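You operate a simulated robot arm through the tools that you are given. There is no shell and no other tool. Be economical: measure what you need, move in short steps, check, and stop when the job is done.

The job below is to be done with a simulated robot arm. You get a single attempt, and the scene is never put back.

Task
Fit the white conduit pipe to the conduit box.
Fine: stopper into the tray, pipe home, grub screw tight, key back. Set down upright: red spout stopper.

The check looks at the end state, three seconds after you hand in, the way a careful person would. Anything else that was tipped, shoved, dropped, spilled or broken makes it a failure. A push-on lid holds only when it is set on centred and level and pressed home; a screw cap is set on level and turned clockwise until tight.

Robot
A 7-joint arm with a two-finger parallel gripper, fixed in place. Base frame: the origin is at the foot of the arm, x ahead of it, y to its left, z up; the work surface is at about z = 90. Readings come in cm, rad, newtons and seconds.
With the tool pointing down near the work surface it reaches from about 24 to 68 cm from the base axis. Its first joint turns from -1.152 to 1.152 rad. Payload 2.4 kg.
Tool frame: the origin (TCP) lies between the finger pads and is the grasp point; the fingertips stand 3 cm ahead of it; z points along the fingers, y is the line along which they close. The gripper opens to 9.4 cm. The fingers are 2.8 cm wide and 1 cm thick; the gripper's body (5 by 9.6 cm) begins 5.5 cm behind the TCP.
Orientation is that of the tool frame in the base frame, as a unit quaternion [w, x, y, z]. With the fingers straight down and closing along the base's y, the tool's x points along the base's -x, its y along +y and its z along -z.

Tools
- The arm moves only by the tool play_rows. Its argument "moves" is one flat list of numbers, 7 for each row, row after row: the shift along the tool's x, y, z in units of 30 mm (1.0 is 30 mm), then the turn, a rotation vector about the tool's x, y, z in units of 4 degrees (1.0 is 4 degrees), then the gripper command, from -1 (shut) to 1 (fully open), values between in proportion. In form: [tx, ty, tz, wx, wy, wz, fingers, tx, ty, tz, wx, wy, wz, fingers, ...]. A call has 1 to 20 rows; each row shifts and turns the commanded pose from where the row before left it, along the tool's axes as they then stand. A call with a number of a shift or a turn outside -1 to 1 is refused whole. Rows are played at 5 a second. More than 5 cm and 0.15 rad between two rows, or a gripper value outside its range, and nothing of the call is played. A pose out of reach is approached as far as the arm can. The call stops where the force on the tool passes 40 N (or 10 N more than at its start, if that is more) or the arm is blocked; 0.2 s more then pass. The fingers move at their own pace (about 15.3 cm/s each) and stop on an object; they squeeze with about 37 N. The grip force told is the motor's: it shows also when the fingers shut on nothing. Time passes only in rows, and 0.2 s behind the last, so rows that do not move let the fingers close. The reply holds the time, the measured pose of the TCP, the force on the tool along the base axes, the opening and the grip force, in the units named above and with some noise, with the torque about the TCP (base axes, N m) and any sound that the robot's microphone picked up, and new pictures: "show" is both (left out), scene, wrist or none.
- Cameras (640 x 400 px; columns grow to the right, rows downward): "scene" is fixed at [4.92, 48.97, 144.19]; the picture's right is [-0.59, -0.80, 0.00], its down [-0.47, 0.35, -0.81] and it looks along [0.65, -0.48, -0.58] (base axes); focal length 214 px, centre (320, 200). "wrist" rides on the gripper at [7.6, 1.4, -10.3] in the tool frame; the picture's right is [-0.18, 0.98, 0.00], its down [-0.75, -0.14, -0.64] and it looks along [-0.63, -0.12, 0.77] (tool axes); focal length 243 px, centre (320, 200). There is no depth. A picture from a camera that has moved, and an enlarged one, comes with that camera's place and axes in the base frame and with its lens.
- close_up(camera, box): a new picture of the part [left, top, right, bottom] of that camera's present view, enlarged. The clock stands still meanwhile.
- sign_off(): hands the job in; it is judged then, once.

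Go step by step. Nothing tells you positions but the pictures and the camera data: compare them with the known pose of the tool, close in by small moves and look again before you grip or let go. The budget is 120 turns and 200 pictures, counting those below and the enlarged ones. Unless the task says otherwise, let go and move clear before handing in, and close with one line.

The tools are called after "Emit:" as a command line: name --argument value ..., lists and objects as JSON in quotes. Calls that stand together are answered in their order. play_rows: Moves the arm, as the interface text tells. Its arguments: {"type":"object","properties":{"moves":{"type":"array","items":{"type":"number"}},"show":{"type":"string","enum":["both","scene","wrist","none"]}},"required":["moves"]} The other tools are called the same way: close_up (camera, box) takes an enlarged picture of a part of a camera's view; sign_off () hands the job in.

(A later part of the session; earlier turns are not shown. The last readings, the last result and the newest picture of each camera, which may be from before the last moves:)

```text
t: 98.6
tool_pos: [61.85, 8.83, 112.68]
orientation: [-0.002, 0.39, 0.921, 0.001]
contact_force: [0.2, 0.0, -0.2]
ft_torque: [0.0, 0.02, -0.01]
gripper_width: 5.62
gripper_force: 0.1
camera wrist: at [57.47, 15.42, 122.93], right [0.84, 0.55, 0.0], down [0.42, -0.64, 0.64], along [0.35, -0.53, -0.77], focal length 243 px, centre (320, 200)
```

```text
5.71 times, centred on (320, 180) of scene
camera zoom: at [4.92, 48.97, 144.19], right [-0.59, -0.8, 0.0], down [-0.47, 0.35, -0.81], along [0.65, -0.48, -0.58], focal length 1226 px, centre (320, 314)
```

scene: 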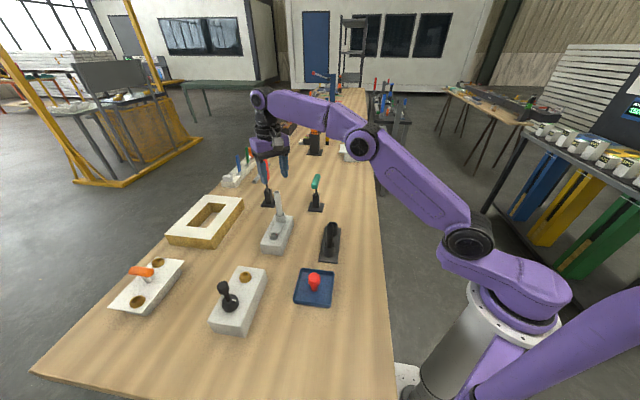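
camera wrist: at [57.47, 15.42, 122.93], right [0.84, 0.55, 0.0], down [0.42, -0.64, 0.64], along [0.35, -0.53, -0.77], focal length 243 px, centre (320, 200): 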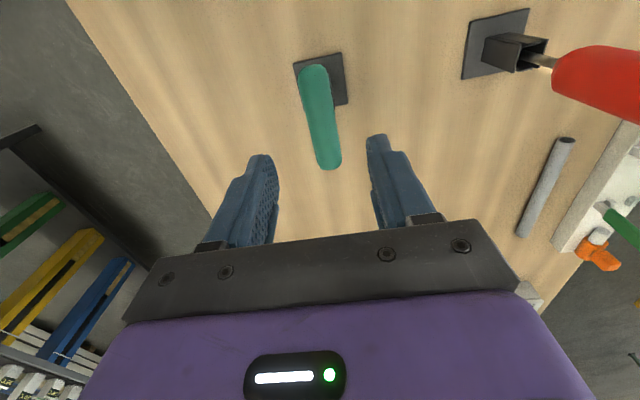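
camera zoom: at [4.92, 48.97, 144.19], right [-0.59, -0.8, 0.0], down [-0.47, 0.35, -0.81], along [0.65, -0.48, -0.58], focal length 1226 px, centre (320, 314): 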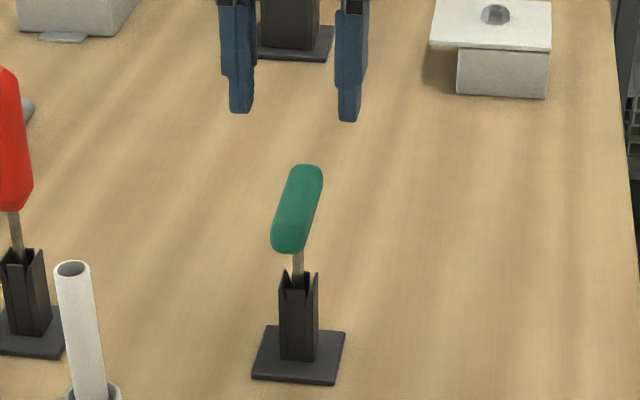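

Well aligned. I'll descend and grip the handle.

Emit:
play_rows --moves '[0, 0.03, 0.8, 0, 0, 0, 0.2, 0, 0, 0.8, 0, 0, 0, 0.2, 0, 0, 0.8, 0, 0, 0, 0.1, 0, 0, 0.7, 0, 0, 0, 0, 0, 0, 0, 0, 0, 0, 0]' --show "wrist"

Emit:
close_up --camera "scene" --box '[295, 155, 345, 215]'

```text
t: 99.8
tool_pos: [61.69, 8.99, 103.44]
orientation: [-0.003, 0.391, 0.92, 0.002]
contact_force: [-1.0, -0.3, -0.4]
ft_torque: [-0.01, 0.01, 0.0]
gripper_width: 4.72
gripper_force: 0.0
camera wrist: at [57.48, 15.54, 113.65], right [0.84, 0.55, 0.0], down [0.42, -0.64, 0.64], along [0.35, -0.53, -0.77], focal length 243 px, centre (320, 200)
```

wrist: 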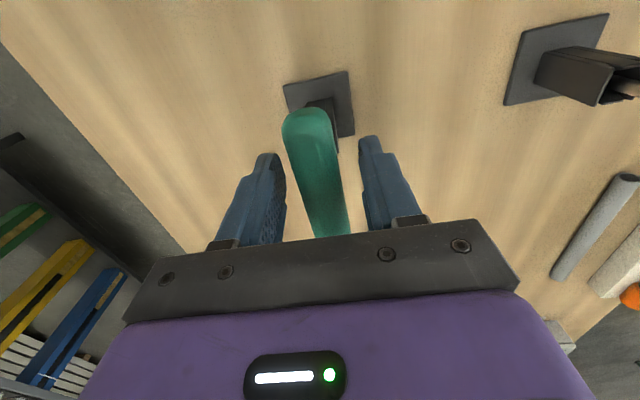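

```text
6.67 times, centred on (320, 185) of scene
camera zoom: at [4.92, 48.97, 144.19], right [-0.59, -0.8, 0.0], down [-0.47, 0.35, -0.81], along [0.65, -0.48, -0.58], focal length 1430 px, centre (320, 300)
```

zoom: 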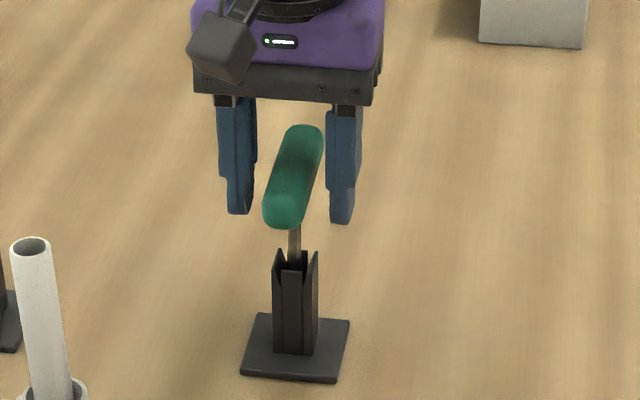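

Emit:
play_rows --moves '[0, -0.02, 0.03, 0, 0, 0, 0, 0, 0, 0, 0, 0, 0, -0.4, 0, 0, 0, 0, 0, 0, -1, 0, 0, 0, 0, 0, 0, -1, 0, 0, -0.2, 0, 0, 0, -1, 0, 0, -0.6, 0, 0, 0, -1, 0, 0, -0.8, 0, 0, 0, -1, 0, 0, -0.8, 0, 0, 0, -1, 0, 0, -0.8, 0, 0, 0, -1, 0, 0, -0.4, 0, 0, 0, -1, 0, 0, 0, 0, 0, 0, -1]' --show "both"

Emit:
close_up --camera "scene" --box '[290, 120, 350, 220]'

Emit:
close_up --camera "wrist" --box '[260, 60, 380, 240]'

```text
t: 102.2
tool_pos: [61.69, 8.74, 114.03]
orientation: [-0.001, 0.391, 0.92, 0.0]
contact_force: [0.1, 0.2, -1.9]
ft_torque: [0.01, -0.01, 0.02]
gripper_width: 2.75
gripper_force: 36.9
camera wrist: at [57.47, 15.38, 124.42], right [0.84, 0.55, 0.0], down [0.42, -0.64, 0.64], along [0.35, -0.53, -0.77], focal length 243 px, centre (320, 200)
```

scene: 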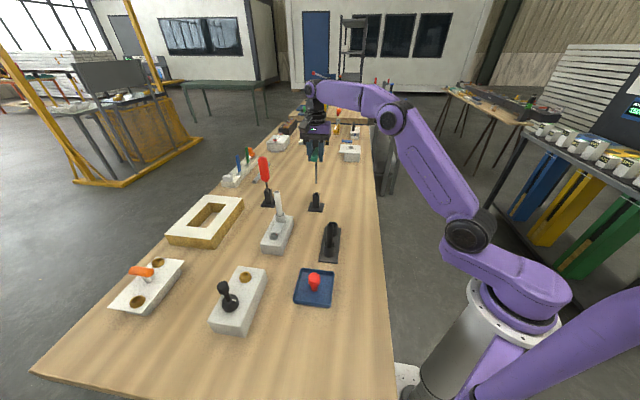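
wrist: 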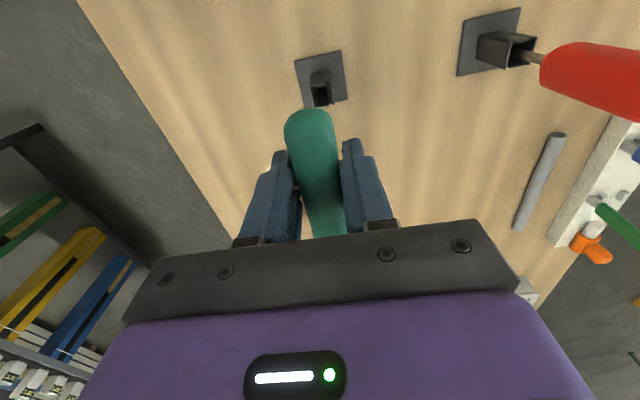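

```text
4.00 times, centred on (320, 170) of scene
camera zoom: at [4.93, 48.97, 144.19], right [-0.59, -0.8, 0.0], down [-0.47, 0.35, -0.81], along [0.65, -0.48, -0.58], focal length 858 px, centre (320, 320)
```

zoom: 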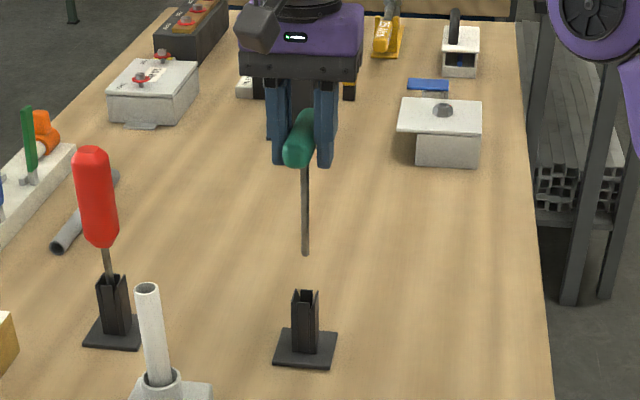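

```text
2.22 times, centred on (320, 150) of wrist
camera zoom: at [57.47, 15.38, 124.42], right [0.84, 0.55, 0.0], down [0.42, -0.64, 0.64], along [0.35, -0.53, -0.77], focal length 539 px, centre (320, 311)
```

zoom: 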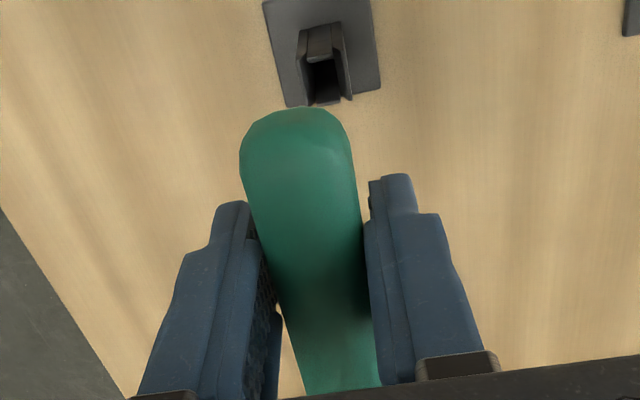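

The key is out, held by its T-handle, with its tip about 12.2 cm below the TCP. The screw boss is at about (52.85, 31.9, 95.5), and I'll route there clear of the pipe.

Emit:
play_rows --moves '[0.785, -0.14, 0, 0, 0, 0, -1, 0.785, -0.14, 0, 0, 0, 0, -1, 0.785, -0.14, 0, 0, 0, 0, -1, 0.785, -0.14, 0, 0, 0, 0, -1, 0.785, -0.14, 0, 0, 0, 0, -1, 0.737, 0.791, 0, 0, 0, 0, -1, 0.737, 0.791, 0, 0, 0, 0, -1, 0.737, 0.791, 0, 0, 0, 0, -1, 0.737, 0.791, 0, 0, 0, 0, -1, 0.737, 0.791, 0, 0, 0, 0, -1, 0, 0, 0.4, 0, 0, 0, -1, 0, 0, 0.4, 0, 0, 0, -1, 0, 0, 0, 0, 0, 0, -1]' --show "both"

Emit:
close_up --camera "scene" --box '[250, 180, 310, 260]'

Emit:
close_up --camera "wrist" --box '[260, 20, 380, 200]'

```text
t: 105.0
tool_pos: [53.01, 31.97, 111.88]
orientation: [-0.002, 0.391, 0.92, 0.001]
contact_force: [1.0, -0.3, -1.8]
ft_torque: [-0.01, -0.01, -0.01]
gripper_width: 2.77
gripper_force: 37.2
camera wrist: at [48.66, 38.57, 122.18], right [0.84, 0.55, 0.0], down [0.42, -0.64, 0.64], along [0.35, -0.53, -0.77], focal length 243 px, centre (320, 200)
```

scene: 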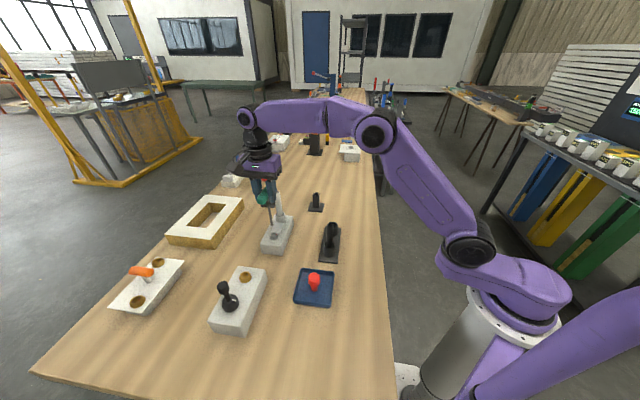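
wrist: 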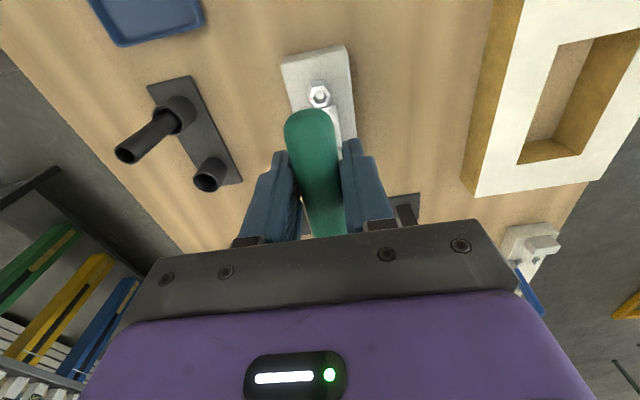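

```text
5.00 times, centred on (280, 220) of scene
camera zoom: at [4.93, 48.97, 144.19], right [-0.59, -0.8, 0.0], down [-0.47, 0.35, -0.81], along [0.65, -0.48, -0.58], focal length 1072 px, centre (520, 100)
```

zoom: 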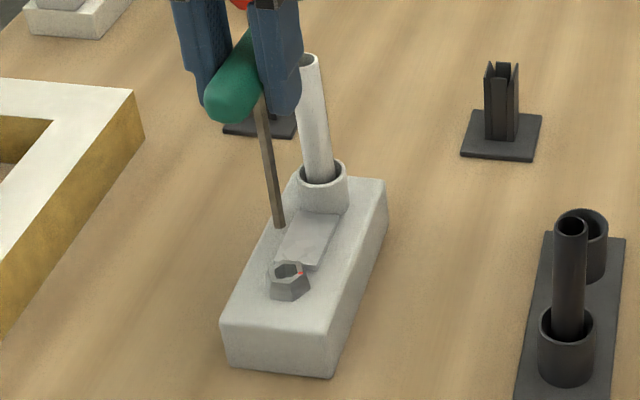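

```text
2.22 times, centred on (320, 110) of wrist
camera zoom: at [48.66, 38.57, 122.18], right [0.84, 0.55, 0.0], down [0.42, -0.64, 0.64], along [0.35, -0.53, -0.77], focal length 539 px, centre (320, 400)
```

zoom: 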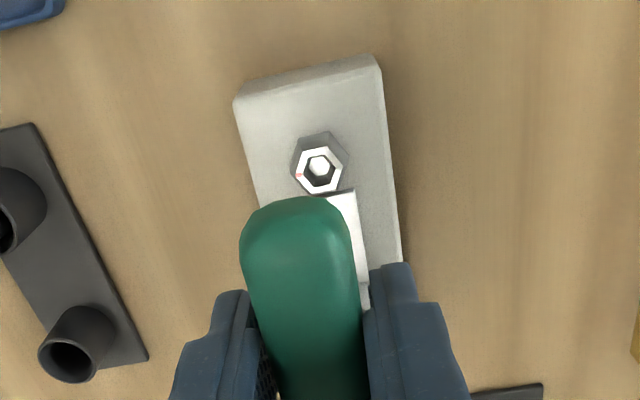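

The tip is above the boss within a few mm. Before inserting I'll wind the wrist counter-clockwise so I have room to tighten clockwise.

Emit:
play_rows --moves '[0, 0, 0, 0, 0, -1, -1, 0, 0, 0, 0, 0, -1, -1, 0, 0, 0, 0, 0, -1, -1, 0, 0, 0, 0, 0, -1, -1, 0, 0, 0, 0, 0, -1, -1, 0, 0, 0, 0, 0, -1, -1, 0, 0, 0, 0, 0, -1, -1, 0, 0, 0, 0, 0, -1, -1, 0, 0, 0, 0, 0, -1, -1, 0, 0, 0, 0, 0, -1, -1, 0, 0, 0, 0, 0, -1, -1, 0, 0, 0, 0, 0, -1, -1, 0, 0, 0, 0, 0, -1, -1, 0, 0, 0, 0, 0, -1, -1, 0, 0, 0, 0, 0, -1, -1, 0, 0, 0, 0, 0, -1, -1, 0, 0, 0, 0, 0, -1, -1, 0, 0, 0, 0, 0, -1, -1, 0, 0, 0, 0, 0, -1, -1, 0, 0, 0, 0, 0, -1, -1]' --show "none"

Emit:
play_rows --moves '[0, 0, 0, 0, 0, -1, -1, 0, 0, 0, 0, 0, -1, -1, 0, 0, 0, 0, 0, -1, -1, 0, 0, 0, 0, 0, -1, -1, 0, 0, 0, 0, 0, -1, -1, 0, 0, 0, 0, 0, -1, -1, 0, 0, 0, 0, 0, -1, -1, 0, 0, 0, 0, 0, -1, -1, 0, 0, 0, 0, 0, 0, -1]' --show "both"

Emit:
close_up --camera "scene" --box '[250, 190, 310, 250]'

```text
t: 109.2
tool_pos: [52.96, 32.1, 111.77]
orientation: [-0.001, -0.294, 0.956, 0.003]
contact_force: [-0.8, 0.4, -0.7]
ft_torque: [-0.06, -0.01, 0.02]
gripper_width: 2.81
gripper_force: 36.8
```

```text
t: 111.2
tool_pos: [52.88, 32.06, 111.72]
orientation: [-0.001, -0.544, 0.839, 0.003]
contact_force: [0.5, 0.0, -2.3]
ft_torque: [-0.03, -0.01, -0.02]
gripper_width: 2.78
gripper_force: 36.6
camera wrist: at [48.52, 25.75, 122.09], right [-0.82, 0.57, 0.01], down [0.44, 0.63, 0.64], along [0.36, 0.53, -0.77], focal length 243 px, centre (320, 200)
```

scene: 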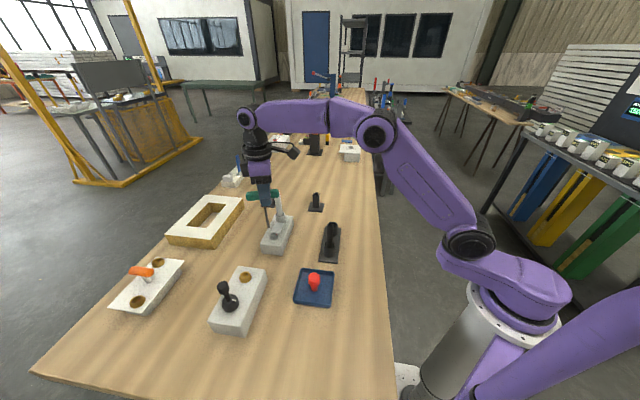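
wrist: 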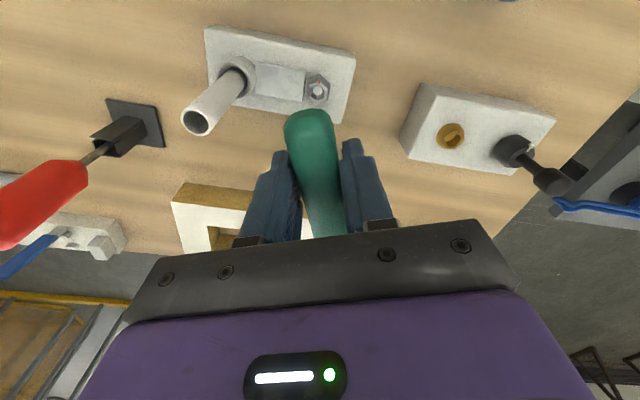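

```text
6.67 times, centred on (280, 220) of scene
camera zoom: at [4.93, 48.97, 144.19], right [-0.59, -0.8, 0.0], down [-0.47, 0.35, -0.81], along [0.65, -0.48, -0.58], focal length 1430 px, centre (587, 67)
```

zoom: 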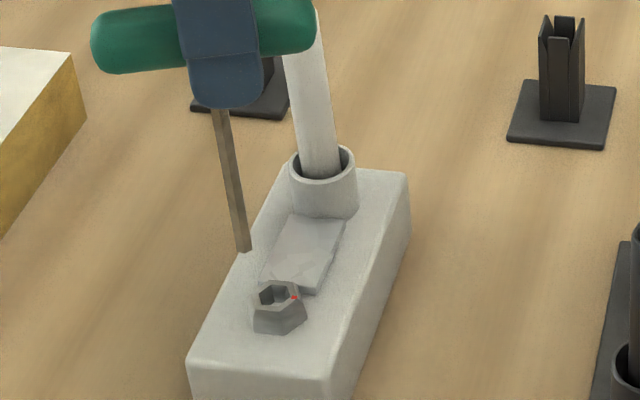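

The tip rotates off-axis a bit (≈0.8 cm). I'll shift about −1 cm in y to bring it over the socket, and lower to just above the boss.

Emit:
play_rows --moves '[0.293, -0.192, 0, 0, 0, 0, -1, 0, 0, 0.4, 0, 0, 0, -1, 0, 0, 0.2, 0, 0, 0, -1, 0, 0, 0, 0, 0, 0, -1]' --show "none"

Emit:
close_up --camera "scene" --box '[265, 205, 305, 245]'

Emit:
close_up --camera "wrist" --box '[250, 20, 370, 140]'

```text
t: 112.2
tool_pos: [53.04, 31.05, 110.15]
orientation: [-0.001, -0.545, 0.839, 0.002]
contact_force: [-0.5, 0.1, -1.5]
ft_torque: [0.02, 0.01, 0.01]
gripper_width: 2.82
gripper_force: 36.8
```

```text
10.00 times, centred on (285, 225) of scene
camera zoom: at [4.93, 48.97, 144.19], right [-0.59, -0.8, 0.0], down [-0.47, 0.35, -0.81], along [0.65, -0.48, -0.58], focal length 2145 px, centre (670, -50)
```

zoom: 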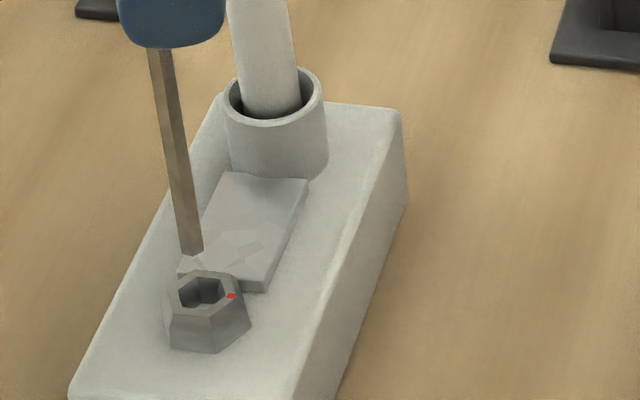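

```text
3.33 times, centred on (310, 80) of wrist
camera zoom: at [48.64, 24.74, 120.3], right [-0.82, 0.57, 0.01], down [0.44, 0.63, 0.64], along [0.36, 0.53, -0.77], focal length 809 px, centre (353, 600)
```

zoom: 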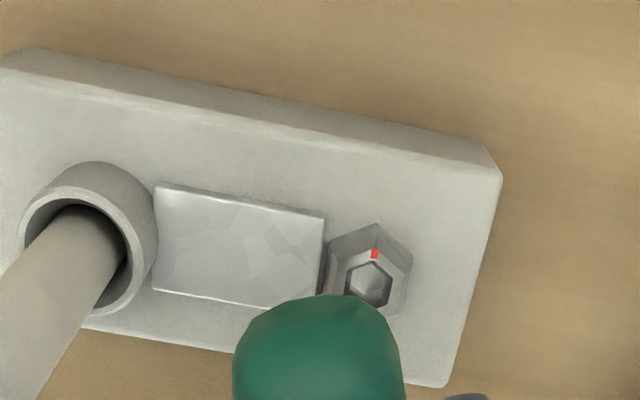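

I have a clear view: the socket is at (52.8, 31.88, 95.6) and the tip is just above it. I'll shift slightly and lower in small steps, watching the tip.

Emit:
play_rows --moves '[0.045, 0.02, 0, 0, 0, 0, -1, 0, 0, 0.2, 0, 0, 0, -1, 0, 0, 0.1, 0, 0, 0, -1, 0, 0, 0, 0, 0, 0, -1]' --show "none"

Emit:
close_up --camera "scene" --box '[265, 205, 305, 245]'

```text
t: 113.2
tool_pos: [53.04, 30.93, 109.26]
orientation: [0.0, -0.545, 0.839, 0.003]
contact_force: [-0.1, 0.2, -1.5]
ft_torque: [0.0, 0.0, -0.04]
gripper_width: 2.81
gripper_force: 37.1
```

```text
10.00 times, centred on (285, 225) of scene
camera zoom: at [4.93, 48.97, 144.19], right [-0.59, -0.8, 0.0], down [-0.47, 0.35, -0.81], along [0.65, -0.48, -0.58], focal length 2145 px, centre (670, -50)
```

zoom: 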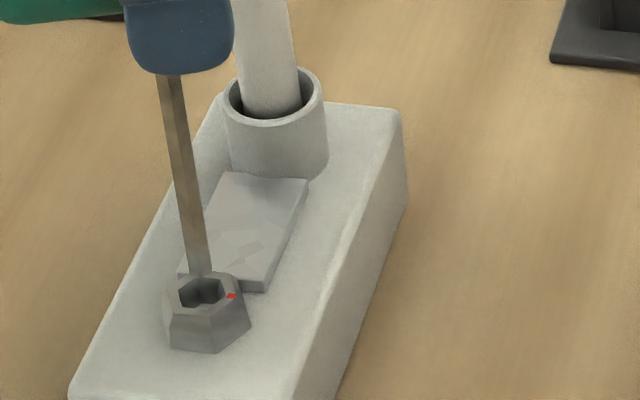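

Emit:
play_rows --moves '[0, 0, 0.1, 0, 0, 0, -1, 0, 0, 0.07, 0, 0, 0, -1, 0, 0, 0, 0, 0, 0, -1]' --show "none"

Emit:
close_up --camera "scene" --box '[275, 220, 295, 245]'

```text
t: 114.0
tool_pos: [53.1, 31.09, 108.6]
orientation: [0.0, -0.545, 0.839, 0.002]
contact_force: [-1.0, 0.1, -1.2]
ft_torque: [-0.02, 0.03, 0.02]
gripper_width: 2.81
gripper_force: 37.1
```

```text
16.00 times, centred on (285, 232) of scene
camera zoom: at [4.93, 48.97, 144.19], right [-0.59, -0.8, 0.0], down [-0.47, 0.35, -0.81], along [0.65, -0.48, -0.58], focal length 3432 px, centre (880, -320)
```

zoom: 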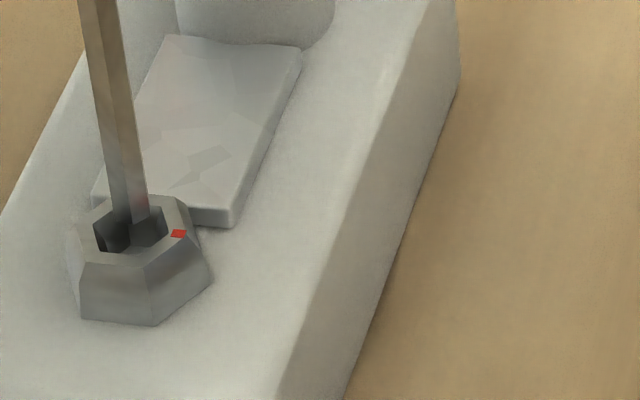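

Emit:
play_rows --moves '[0, 0, 0.07, 0, 0, 0, -1, 0, 0, 0.07, 0, 0, 0, -1, 0, 0, 0, 0, 0, 0, -1]' --show "none"

Emit:
close_up --camera "scene" --box '[275, 220, 295, 245]'

```text
t: 114.8
tool_pos: [52.98, 30.94, 108.35]
orientation: [0.0, -0.545, 0.838, 0.003]
contact_force: [0.5, 0.3, -1.4]
ft_torque: [-0.01, 0.01, 0.02]
gripper_width: 2.79
gripper_force: 37.3
```

```text
16.00 times, centred on (285, 232) of scene
camera zoom: at [4.93, 48.97, 144.19], right [-0.59, -0.8, 0.0], down [-0.47, 0.35, -0.81], along [0.65, -0.48, -0.58], focal length 3432 px, centre (880, -320)
```

zoom: 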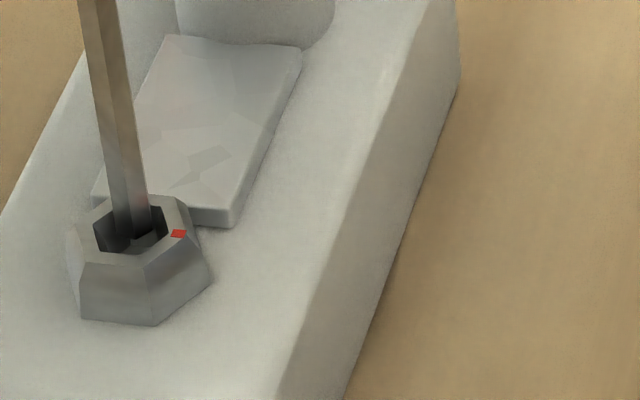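

Emit:
play_rows --moves '[0, 0, 0.07, 0, 0, 0, -1, 0, 0, 0.07, 0, 0, 0, -1, 0, 0, 0, 0, 0, 0, -1]' --show "none"

Emit:
close_up --camera "scene" --box '[275, 220, 295, 245]'

```text
t: 115.6
tool_pos: [52.94, 30.96, 107.81]
orientation: [0.0, -0.545, 0.839, 0.004]
contact_force: [-0.7, -0.5, -2.0]
ft_torque: [0.01, 0.03, 0.0]
gripper_width: 2.79
gripper_force: 37.1
```

```text
16.00 times, centred on (285, 232) of scene
camera zoom: at [4.92, 48.97, 144.19], right [-0.59, -0.8, 0.0], down [-0.47, 0.35, -0.81], along [0.65, -0.48, -0.58], focal length 3432 px, centre (880, -320)
```

zoom: 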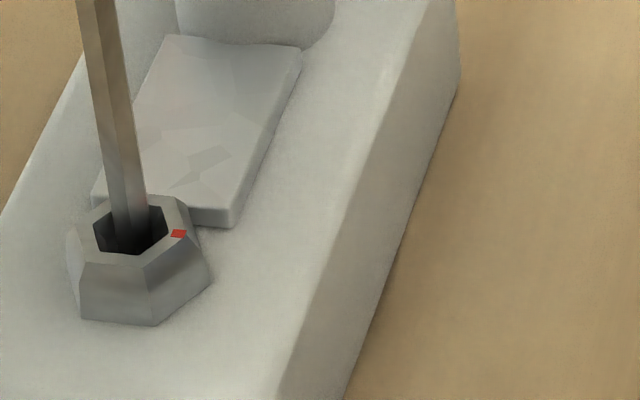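

Emit:
play_rows --moves '[0, 0, 0.07, 0, 0, 0, -1, 0, 0, 0.07, 0, 0, 0, -1, 0, 0, 0.07, 0, 0, 0, -1, 0, 0, 0, 0, 0, 0, -1]' --show "none"

```text
t: 116.6
tool_pos: [52.94, 30.88, 107.49]
orientation: [0.003, -0.545, 0.839, 0.004]
contact_force: [-2.7, -4.6, 31.9]
ft_torque: [-0.21, 0.14, 0.04]
gripper_width: 2.79
gripper_force: 37.3
```

The tip is in the socket and bottomed on something at 32 N. I'll ease the pressure and turn slowly clockwise, rotating about the key's axis, to feel for engagement.

Emit:
play_rows --moves '[0, 0, -0.035, 0, 0, 0, -1, 0.0105, 0.0193, 0, 0, 0, 1, -1, 0.0105, 0.0193, 0, 0, 0, 1, -1, 0.0105, 0.0193, 0, 0, 0, 1, -1, 0.0105, 0.0193, 0, 0, 0, 1, -1, 0, 0, 0, 0, 0, 0, -1]' --show "none"

Emit:
close_up --camera "scene" --box '[270, 215, 300, 245]'

```text
t: 118.0
tool_pos: [52.73, 31.06, 107.44]
orientation: [0.001, -0.422, 0.907, 0.004]
contact_force: [3.2, 4.9, 18.3]
ft_torque: [0.75, -0.48, 0.18]
gripper_width: 2.8
gripper_force: 37.2
```

```text
13.33 times, centred on (285, 230) of scene
camera zoom: at [4.9, 48.96, 144.19], right [-0.59, -0.8, 0.0], down [-0.47, 0.35, -0.81], along [0.65, -0.48, -0.58], focal length 2860 px, centre (787, -200)
```

zoom: 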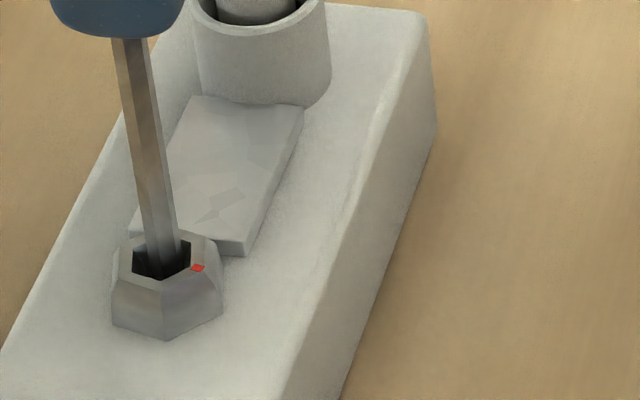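

The screw boss and its red mark turned with the key, so it's engaged. I'll continue clockwise in small batches, watching the torque.

Emit:
play_rows --moves '[-0.02, 0.004, -0.01, 0, 0, 0, -1, 0.0105, 0.0193, 0, 0, 0, 1, -1, 0.0105, 0.0193, 0, 0, 0, 1, -1, 0.0105, 0.0193, 0, 0, 0, 1, -1, 0.0105, 0.0193, 0, 0, 0, 1, -1, 0.0105, 0.0193, 0, 0, 0, 1, -1, 0, 0, 0, 0, 0, 0, -1]' --show "none"

Emit:
close_up --camera "scene" --box '[270, 215, 300, 245]'

```text
t: 119.6
tool_pos: [52.5, 31.14, 107.38]
orientation: [0.0, -0.258, 0.966, 0.004]
contact_force: [4.6, 2.2, 17.5]
ft_torque: [0.4, -0.73, 0.19]
gripper_width: 2.79
gripper_force: 37.7
```

```text
13.33 times, centred on (285, 230) of scene
camera zoom: at [4.9, 48.96, 144.19], right [-0.59, -0.8, 0.0], down [-0.47, 0.35, -0.81], along [0.65, -0.48, -0.58], focal length 2860 px, centre (787, -200)
```

zoom: 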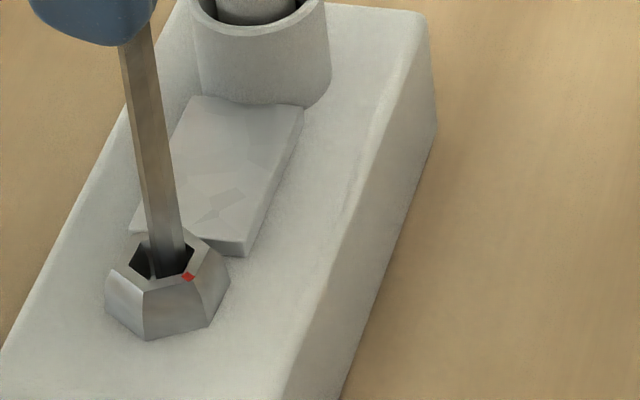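

Emit:
play_rows --moves '[0.0105, 0.0193, -0.005, 0, 0, 1, -1, 0.0105, 0.0193, 0, 0, 0, 1, -1, 0.0105, 0.0193, 0, 0, 0, 1, -1, 0.0105, 0.0193, 0, 0, 0, 1, -1, 0.0105, 0.0193, 0, 0, 0, 1, -1, 0.0105, 0.0193, 0, 0, 0, 1, -1, 0.0105, 0.0193, 0, 0, 0, 1, -1, 0.0105, 0.0193, 0, 0, 0, 1, -1, 0, 0, 0, 0, 0, 0, -1]' --show "none"

Emit:
close_up --camera "scene" --box '[270, 215, 300, 245]'

```text
t: 121.6
tool_pos: [52.09, 31.48, 107.41]
orientation: [-0.001, 0.019, 1.0, 0.003]
contact_force: [6.0, 0.4, 17.1]
ft_torque: [0.04, -0.89, 0.22]
gripper_width: 2.79
gripper_force: 37.0
```

```text
13.33 times, centred on (285, 230) of scene
camera zoom: at [4.91, 48.95, 144.19], right [-0.59, -0.8, 0.0], down [-0.47, 0.35, -0.81], along [0.65, -0.48, -0.58], focal length 2860 px, centre (787, -200)
```

zoom: 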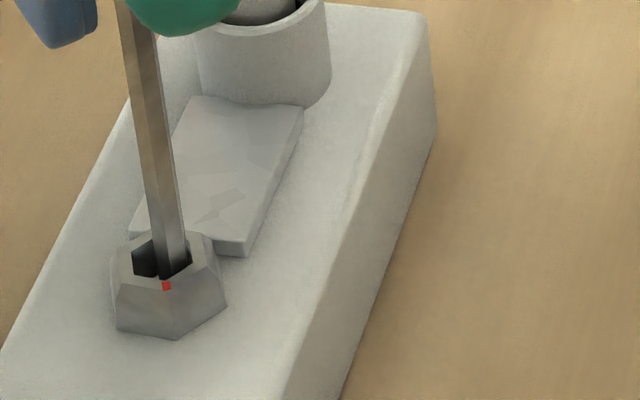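

Emit:
play_rows --moves '[0.0105, 0.0193, 0, 0, 0, 1, -1, 0.0105, 0.0193, 0, 0, 0, 1, -1, 0.0105, 0.0193, 0, 0, 0, 1, -1, 0.0105, 0.0193, 0, 0, 0, 1, -1, 0.0105, 0.0193, 0, 0, 0, 1, -1, 0.0105, 0.0193, 0, 0, 0, 1, -1, 0.0105, 0.0193, 0, 0, 0, 1, -1, 0.0105, 0.0193, 0, 0, 0, 1, -1, 0.0105, 0.0193, 0, 0, 0, 1, -1, 0.0105, 0.0193, 0, 0, 0, 1, -1, 0, 0, 0, 0, 0, 0, -1]' --show "none"

Emit:
close_up --camera "scene" --box '[260, 200, 300, 245]'

```text
t: 124.0
tool_pos: [51.96, 32.17, 107.3]
orientation: [-0.003, 0.359, 0.933, 0.001]
contact_force: [2.0, -1.0, 14.2]
ft_torque: [-0.2, -0.27, 1.06]
gripper_width: 2.89
gripper_force: 36.8
```

```text
8.89 times, centred on (280, 222) of scene
camera zoom: at [4.9, 48.95, 144.19], right [-0.59, -0.8, 0.0], down [-0.47, 0.35, -0.81], along [0.65, -0.48, -0.58], focal length 1906 px, centre (676, 0)
```

zoom: 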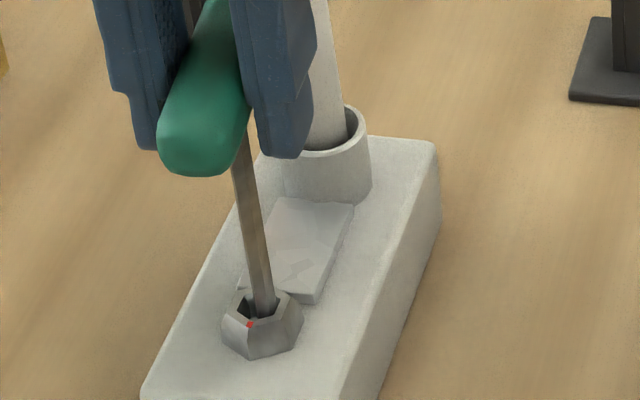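

Torque has risen to 1.06 N·m, so it's biting. A few more degrees with checks.

Emit:
play_rows --moves '[0.0105, 0.0193, 0, 0, 0, 1, -1, 0.0105, 0.0193, 0, 0, 0, 1, -1, 0, 0, 0, 0, 0, 0, -1]' --show "none"

Emit:
close_up --camera "scene" --box '[260, 200, 300, 245]'

```text
t: 124.8
tool_pos: [51.93, 32.39, 107.21]
orientation: [-0.003, 0.422, 0.907, 0.0]
contact_force: [-0.3, -0.1, 6.1]
ft_torque: [0.02, -0.06, 1.36]
gripper_width: 3.06
gripper_force: 37.2
```

```text
8.89 times, centred on (280, 222) of scene
camera zoom: at [4.91, 48.96, 144.19], right [-0.59, -0.8, 0.0], down [-0.47, 0.35, -0.81], along [0.65, -0.48, -0.58], focal length 1906 px, centre (676, 0)
```

zoom: 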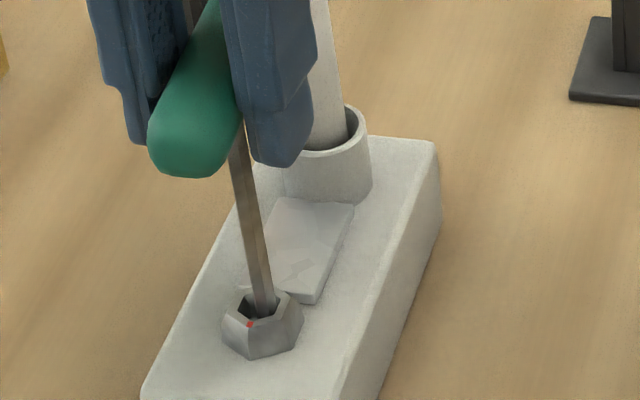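

Emit:
play_rows --moves '[0.0105, 0.0193, 0, 0, 0, 1, -1, 0, 0, 0, 0, 0, 0, -1, 0, 0, 0, 0, 0, 0, -1]' --show "none"

Emit:
close_up --camera "scene" --box '[270, 215, 300, 245]'

Emit:
close_up --camera "wrist" --box '[240, 20, 400, 240]'

```text
t: 125.6
tool_pos: [52.06, 32.33, 107.17]
orientation: [-0.003, 0.454, 0.891, 0.0]
contact_force: [-0.1, 0.6, -1.1]
ft_torque: [0.2, 0.07, 1.49]
gripper_width: 3.21
gripper_force: 37.2
```

```text
13.33 times, centred on (285, 230) of scene
camera zoom: at [4.92, 48.97, 144.19], right [-0.59, -0.8, 0.0], down [-0.47, 0.35, -0.81], along [0.65, -0.48, -0.58], focal length 2860 px, centre (787, -200)
```

zoom: 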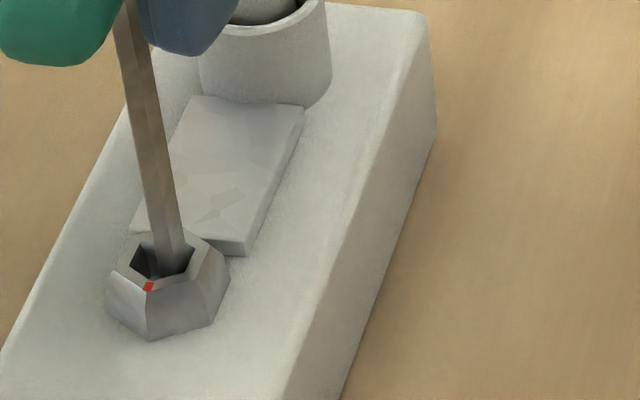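

```text
1.82 times, centred on (320, 130) of wrist
camera zoom: at [48.66, 39.5, 117.56], right [0.9, 0.43, 0.0], down [0.33, -0.69, 0.64], along [0.27, -0.58, -0.77], focal length 441 px, centre (320, 327)
```

zoom: 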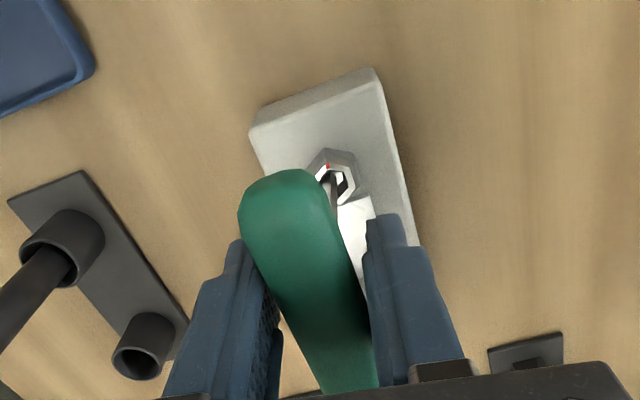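

The mark no longer moves while torque reaches 1.49 N·m with the handle slipping in the pads, so the screw is tight. I'll ease back about 10° to unload, then draw the key straight up.

Emit:
play_rows --moves '[-0.0105, -0.0193, 0, 0, 0, -1, -1, -0.0105, -0.0193, 0, 0, 0, -1, -1, 0, 0, 0, 0, 0, 0, -1]' --show "none"

```text
t: 126.4
tool_pos: [52.08, 32.24, 107.32]
orientation: [-0.003, 0.391, 0.92, 0.001]
contact_force: [0.3, 0.2, -1.1]
ft_torque: [0.11, 0.02, 0.93]
gripper_width: 3.17
gripper_force: 36.9
```

Emit:
play_rows --moves '[-0.0105, -0.0193, 0, 0, 0, -1, -1, -0.005, -0.01, 0, 0, 0, -0.5, -1, 0, 0, 0, 0, 0, 0, -1]' --show "none"

```text
t: 127.2
tool_pos: [51.94, 32.31, 107.39]
orientation: [-0.002, 0.342, 0.94, 0.0]
contact_force: [0.1, 0.5, -2.1]
ft_torque: [0.01, 0.02, 0.56]
gripper_width: 3.12
gripper_force: 37.0
```

Emit:
play_rows --moves '[-0.0105, -0.0193, 0, 0, 0, -1, -1, -0.005, -0.01, 0, 0, 0, -0.5, -1, 0, 0, 0, 0, 0, 0, -1]' --show "none"

Emit:
close_up --camera "scene" --box '[270, 215, 300, 245]'

```text
t: 128.0
tool_pos: [51.92, 32.1, 107.3]
orientation: [-0.002, 0.292, 0.956, 0.002]
contact_force: [0.2, 0.2, -2.3]
ft_torque: [0.07, 0.01, 0.5]
gripper_width: 2.92
gripper_force: 37.2
```

```text
13.33 times, centred on (285, 230) of scene
camera zoom: at [4.93, 48.97, 144.19], right [-0.59, -0.8, 0.0], down [-0.47, 0.35, -0.81], along [0.65, -0.48, -0.58], focal length 2860 px, centre (787, -200)
```

zoom: 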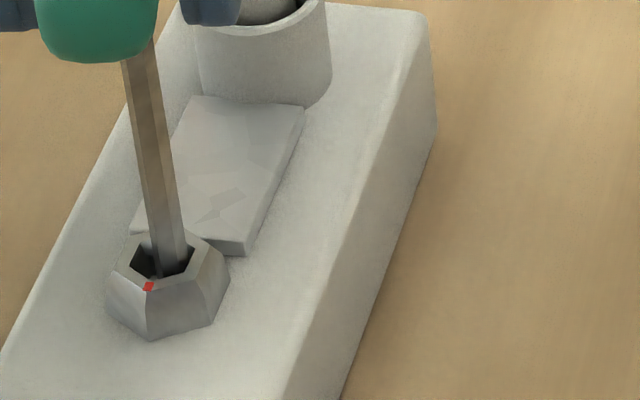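

The mark hasn't moved, so it's still tight. Drawing the key straight up.

Emit:
play_rows --moves '[0, 0, -0.15, 0, 0, 0, -1, 0, 0, -0.3, 0, 0, 0, -1, 0, 0, -0.5, 0, 0, 0, -1, 0, 0, -0.6, 0, 0, 0, -1, 0, 0, -0.6, 0, 0, 0, -1, 0, 0, 0, 0, 0, 0, -1]' --show "both"

Emit:
close_up --camera "scene" --box '[255, 180, 315, 245]'

Emit:
close_up --camera "wrist" --box '[240, 20, 400, 240]'

```text
t: 129.4
tool_pos: [51.82, 31.89, 113.85]
orientation: [-0.003, 0.293, 0.956, 0.002]
contact_force: [-0.3, -0.1, -1.3]
ft_torque: [-0.01, 0.01, 0.01]
gripper_width: 2.77
gripper_force: 37.4
camera wrist: at [46.4, 37.55, 124.06], right [0.7, 0.71, 0.0], down [0.55, -0.54, 0.64], along [0.45, -0.45, -0.77], focal length 243 px, centre (320, 200)
```

scene: 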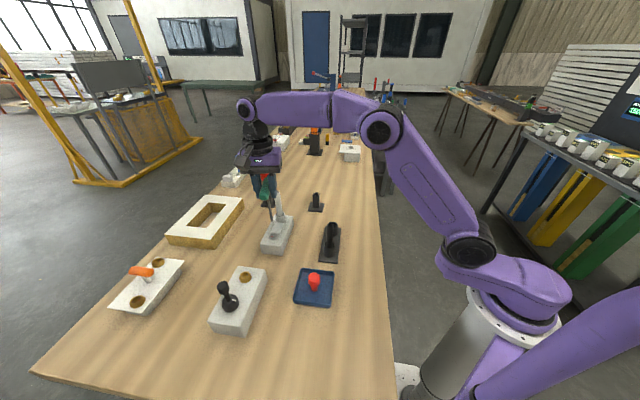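
wrist: 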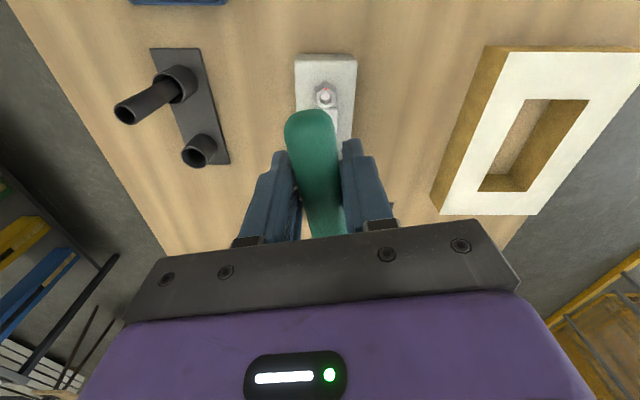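

```text
6.15 times, centred on (285, 212) of scene
camera zoom: at [4.93, 48.97, 144.19], right [-0.59, -0.8, 0.0], down [-0.47, 0.35, -0.81], along [0.65, -0.48, -0.58], focal length 1320 px, centre (535, 123)
```

zoom: 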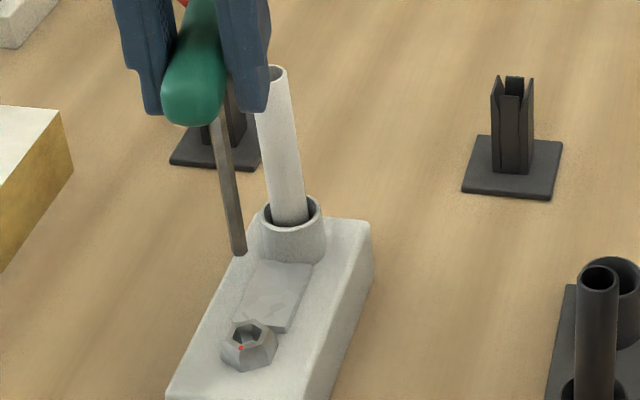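

```text
1.82 times, centred on (320, 130) of wrist
camera zoom: at [46.4, 37.55, 124.06], right [0.7, 0.71, 0.0], down [0.55, -0.54, 0.64], along [0.45, -0.45, -0.77], focal length 441 px, centre (320, 327)
```

zoom: 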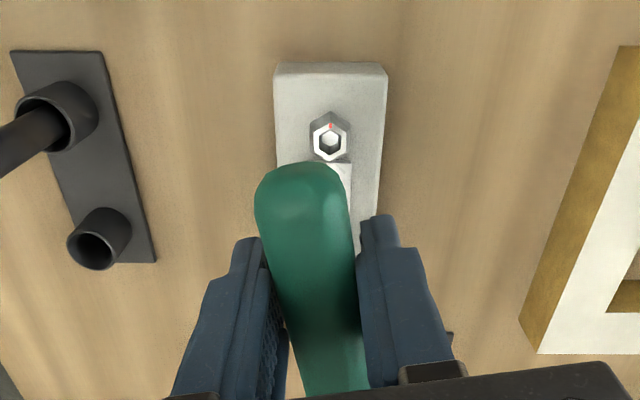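

The key is out and the pipe is still seated. I'll turn to the original yaw and carry the key back above its holder, retracing the clear route.

Emit:
play_rows --moves '[0, 0, 0, 0, 0, 1, -1, 0, 0, 0, 0, 0, 1, -1, 0, 0, 0, 0, 0, 0.95, -1, -0.75, -0.846, 0, 0, 0, 0, -1, -0.75, -0.846, 0, 0, 0, 0, -1, -0.75, -0.846, 0, 0, 0, 0, -1, -0.75, -0.846, 0, 0, 0, 0, -1, -0.75, -0.846, 0, 0, 0, 0, -1, -0.925, 0.287, 0, 0, 0, 0, -1, -0.925, 0.287, 0, 0, 0, 0, -1, -0.925, 0.287, 0, 0, 0, 0, -1, -0.925, 0.287, 0, 0, 0, 0, -1, 0, 0, 0, 0, 0, 0, -1]' --show "wrist"

Emit:
close_up --camera "scene" --box '[290, 150, 340, 220]'

Emit:
close_up --camera "scene" --box '[250, 170, 340, 300]'

```text
t: 132.2
tool_pos: [60.86, 9.55, 113.73]
orientation: [-0.003, 0.389, 0.921, 0.001]
contact_force: [-0.2, -0.6, -2.2]
ft_torque: [0.05, -0.01, 0.03]
gripper_width: 2.78
gripper_force: 36.9
camera wrist: at [56.54, 16.09, 124.01], right [0.83, 0.55, 0.0], down [0.43, -0.64, 0.64], along [0.35, -0.53, -0.77], focal length 243 px, centre (320, 200)
```

wrist: 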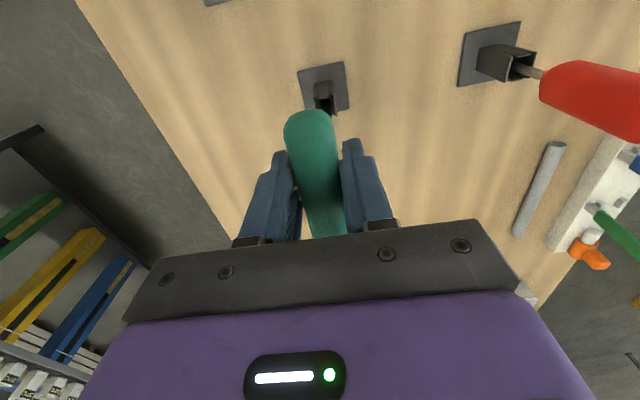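

```text
5.71 times, centred on (315, 185) of scene
camera zoom: at [4.93, 48.97, 144.19], right [-0.59, -0.8, 0.0], down [-0.47, 0.35, -0.81], along [0.65, -0.48, -0.58], focal length 1226 px, centre (349, 286)
```

zoom: 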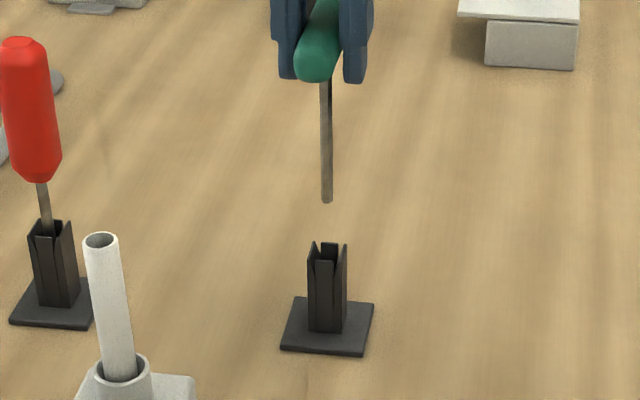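

```text
3.08 times, centred on (295, 235) of scene
camera zoom: at [4.93, 48.97, 144.19], right [-0.59, -0.8, 0.0], down [-0.47, 0.35, -0.81], along [0.65, -0.48, -0.58], focal length 660 px, centre (397, 92)
```

zoom: 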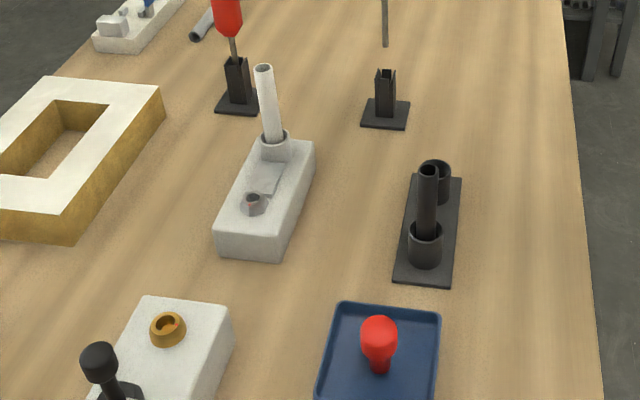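

The key is over its holder, aligned in the picture. I'll lower it to just above the mouth and check.

Emit:
play_rows --moves '[0, 0, 0.6, 0, 0, 0, -1, 0, 0, 0.5, 0, 0, 0, -1, 0, 0, 0, 0, 0, 0, -1]' --show "none"

Emit:
close_up --camera "scene" --box '[305, 175, 330, 210]'

Emit:
close_up --camera "wrist" --box '[270, 40, 370, 140]'

```text
t: 133.0
tool_pos: [60.95, 9.55, 110.38]
orientation: [-0.002, 0.389, 0.921, 0.001]
contact_force: [-0.2, 0.4, -1.2]
ft_torque: [0.02, 0.0, 0.01]
gripper_width: 2.8
gripper_force: 36.7
```

```text
11.43 times, centred on (318, 192) of scene
camera zoom: at [4.93, 48.97, 144.19], right [-0.59, -0.8, 0.0], down [-0.47, 0.35, -0.81], along [0.65, -0.48, -0.58], focal length 2451 px, centre (349, 286)
```

zoom: 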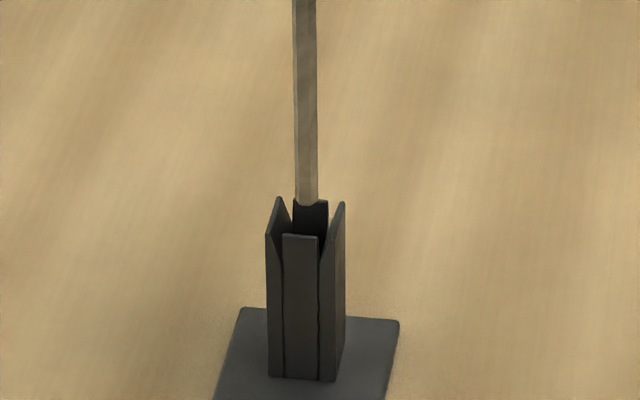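

```text
4.00 times, centred on (320, 90) of wrist
camera zoom: at [56.52, 16.11, 120.66], right [0.83, 0.55, 0.0], down [0.43, -0.64, 0.64], along [0.35, -0.53, -0.77], focal length 970 px, centre (320, 640)
```

zoom: 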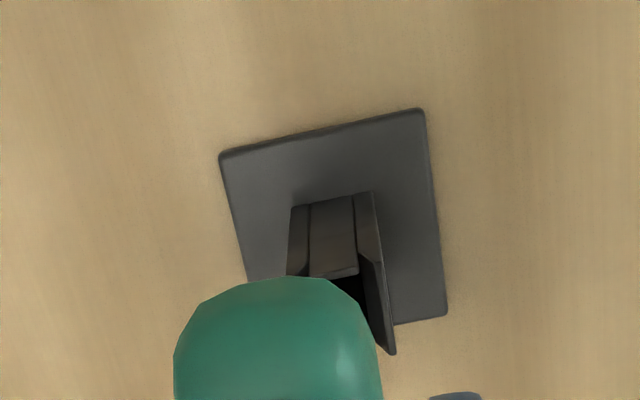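

The tip sits right over the pocket. I'll lower gradually.

Emit:
play_rows --moves '[0, 0, 0.15, 0, 0, 0, -1, 0, 0, 0.15, 0, 0, 0, -1, 0, 0, 0.1, 0, 0, 0, -1, 0, 0, 0, 0, 0, 0, -1]' --show "none"

Emit:
close_up --camera "scene" --box '[305, 175, 330, 210]'

```text
t: 134.0
tool_pos: [60.87, 9.5, 109.3]
orientation: [-0.002, 0.389, 0.921, 0.001]
contact_force: [-1.0, -0.1, 9.3]
ft_torque: [-0.08, 0.17, -0.01]
gripper_width: 2.81
gripper_force: 36.9
```

```text
11.43 times, centred on (318, 192) of scene
camera zoom: at [4.9, 48.97, 144.19], right [-0.59, -0.8, 0.0], down [-0.47, 0.35, -0.81], along [0.65, -0.48, -0.58], focal length 2451 px, centre (349, 286)
```

zoom: 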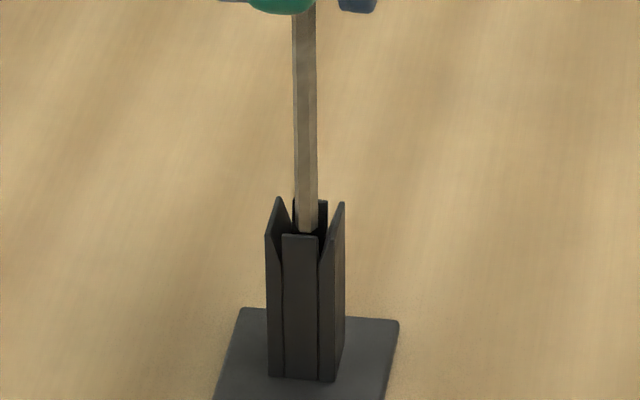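

It's touching the near flared lip. I'll raise slightly, shift 4–5 mm away from the camera, and try again.

Emit:
play_rows --moves '[0, 0, -0.1, 0, 0, 0, -1, -0.148, 0.024, 0, 0, 0, 0, -1, 0, 0, 0.1, 0, 0, 0, -1, 0, 0, 0.1, 0, 0, 0, -1, 0, 0, 0, 0, 0, 0, -1]' --show "none"

Emit:
close_up --camera "scene" --box '[305, 175, 330, 210]'

```text
t: 135.2
tool_pos: [61.23, 9.28, 108.92]
orientation: [-0.003, 0.39, 0.921, 0.0]
contact_force: [0.9, 0.6, -1.5]
ft_torque: [0.05, 0.0, 0.02]
gripper_width: 2.79
gripper_force: 36.8
```

```text
11.43 times, centred on (318, 192) of scene
camera zoom: at [4.93, 48.97, 144.19], right [-0.59, -0.8, 0.0], down [-0.47, 0.35, -0.81], along [0.65, -0.48, -0.58], focal length 2451 px, centre (349, 286)
```

zoom: 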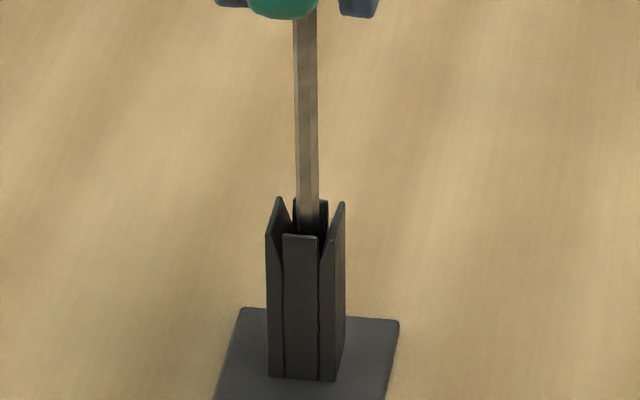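

It's in. Continuing down.

Emit:
play_rows --moves '[0, 0, 0.15, 0, 0, 0, -1, 0, 0, 0.15, 0, 0, 0, -1, 0, 0, 0.15, 0, 0, 0, -1, 0, 0, 0, 0, 0, 0, -1]' --show "none"

Emit:
close_up --camera "scene" --box '[305, 175, 330, 210]'

```text
t: 136.2
tool_pos: [61.34, 9.28, 107.4]
orientation: [-0.003, 0.39, 0.921, 0.001]
contact_force: [0.9, -0.8, -1.7]
ft_torque: [-0.07, -0.06, 0.0]
gripper_width: 2.79
gripper_force: 36.8
```

```text
11.43 times, centred on (318, 192) of scene
camera zoom: at [4.93, 48.97, 144.19], right [-0.59, -0.8, 0.0], down [-0.47, 0.35, -0.81], along [0.65, -0.48, -0.58], focal length 2451 px, centre (349, 286)
```

zoom: 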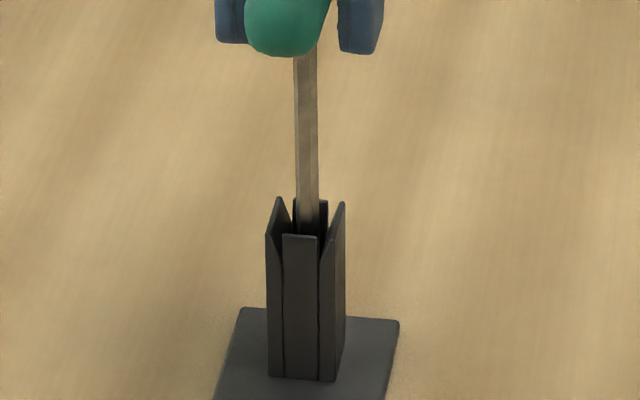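

Emit:
play_rows --moves '[0, 0, 0.2, 0, 0, 0, -1, 0, 0, 0.2, 0, 0, 0, -1, 0, 0, 0.2, 0, 0, 0, -1, 0, 0, 0.2, 0, 0, 0, -1, 0, 0, 0, 0, 0, 0, -1]' --show "none"

```text
t: 137.4
tool_pos: [61.31, 9.27, 105.09]
orientation: [-0.002, 0.39, 0.921, 0.001]
contact_force: [5.7, -4.2, 0.7]
ft_torque: [-0.44, -0.43, 0.03]
gripper_width: 2.77
gripper_force: 36.7
```

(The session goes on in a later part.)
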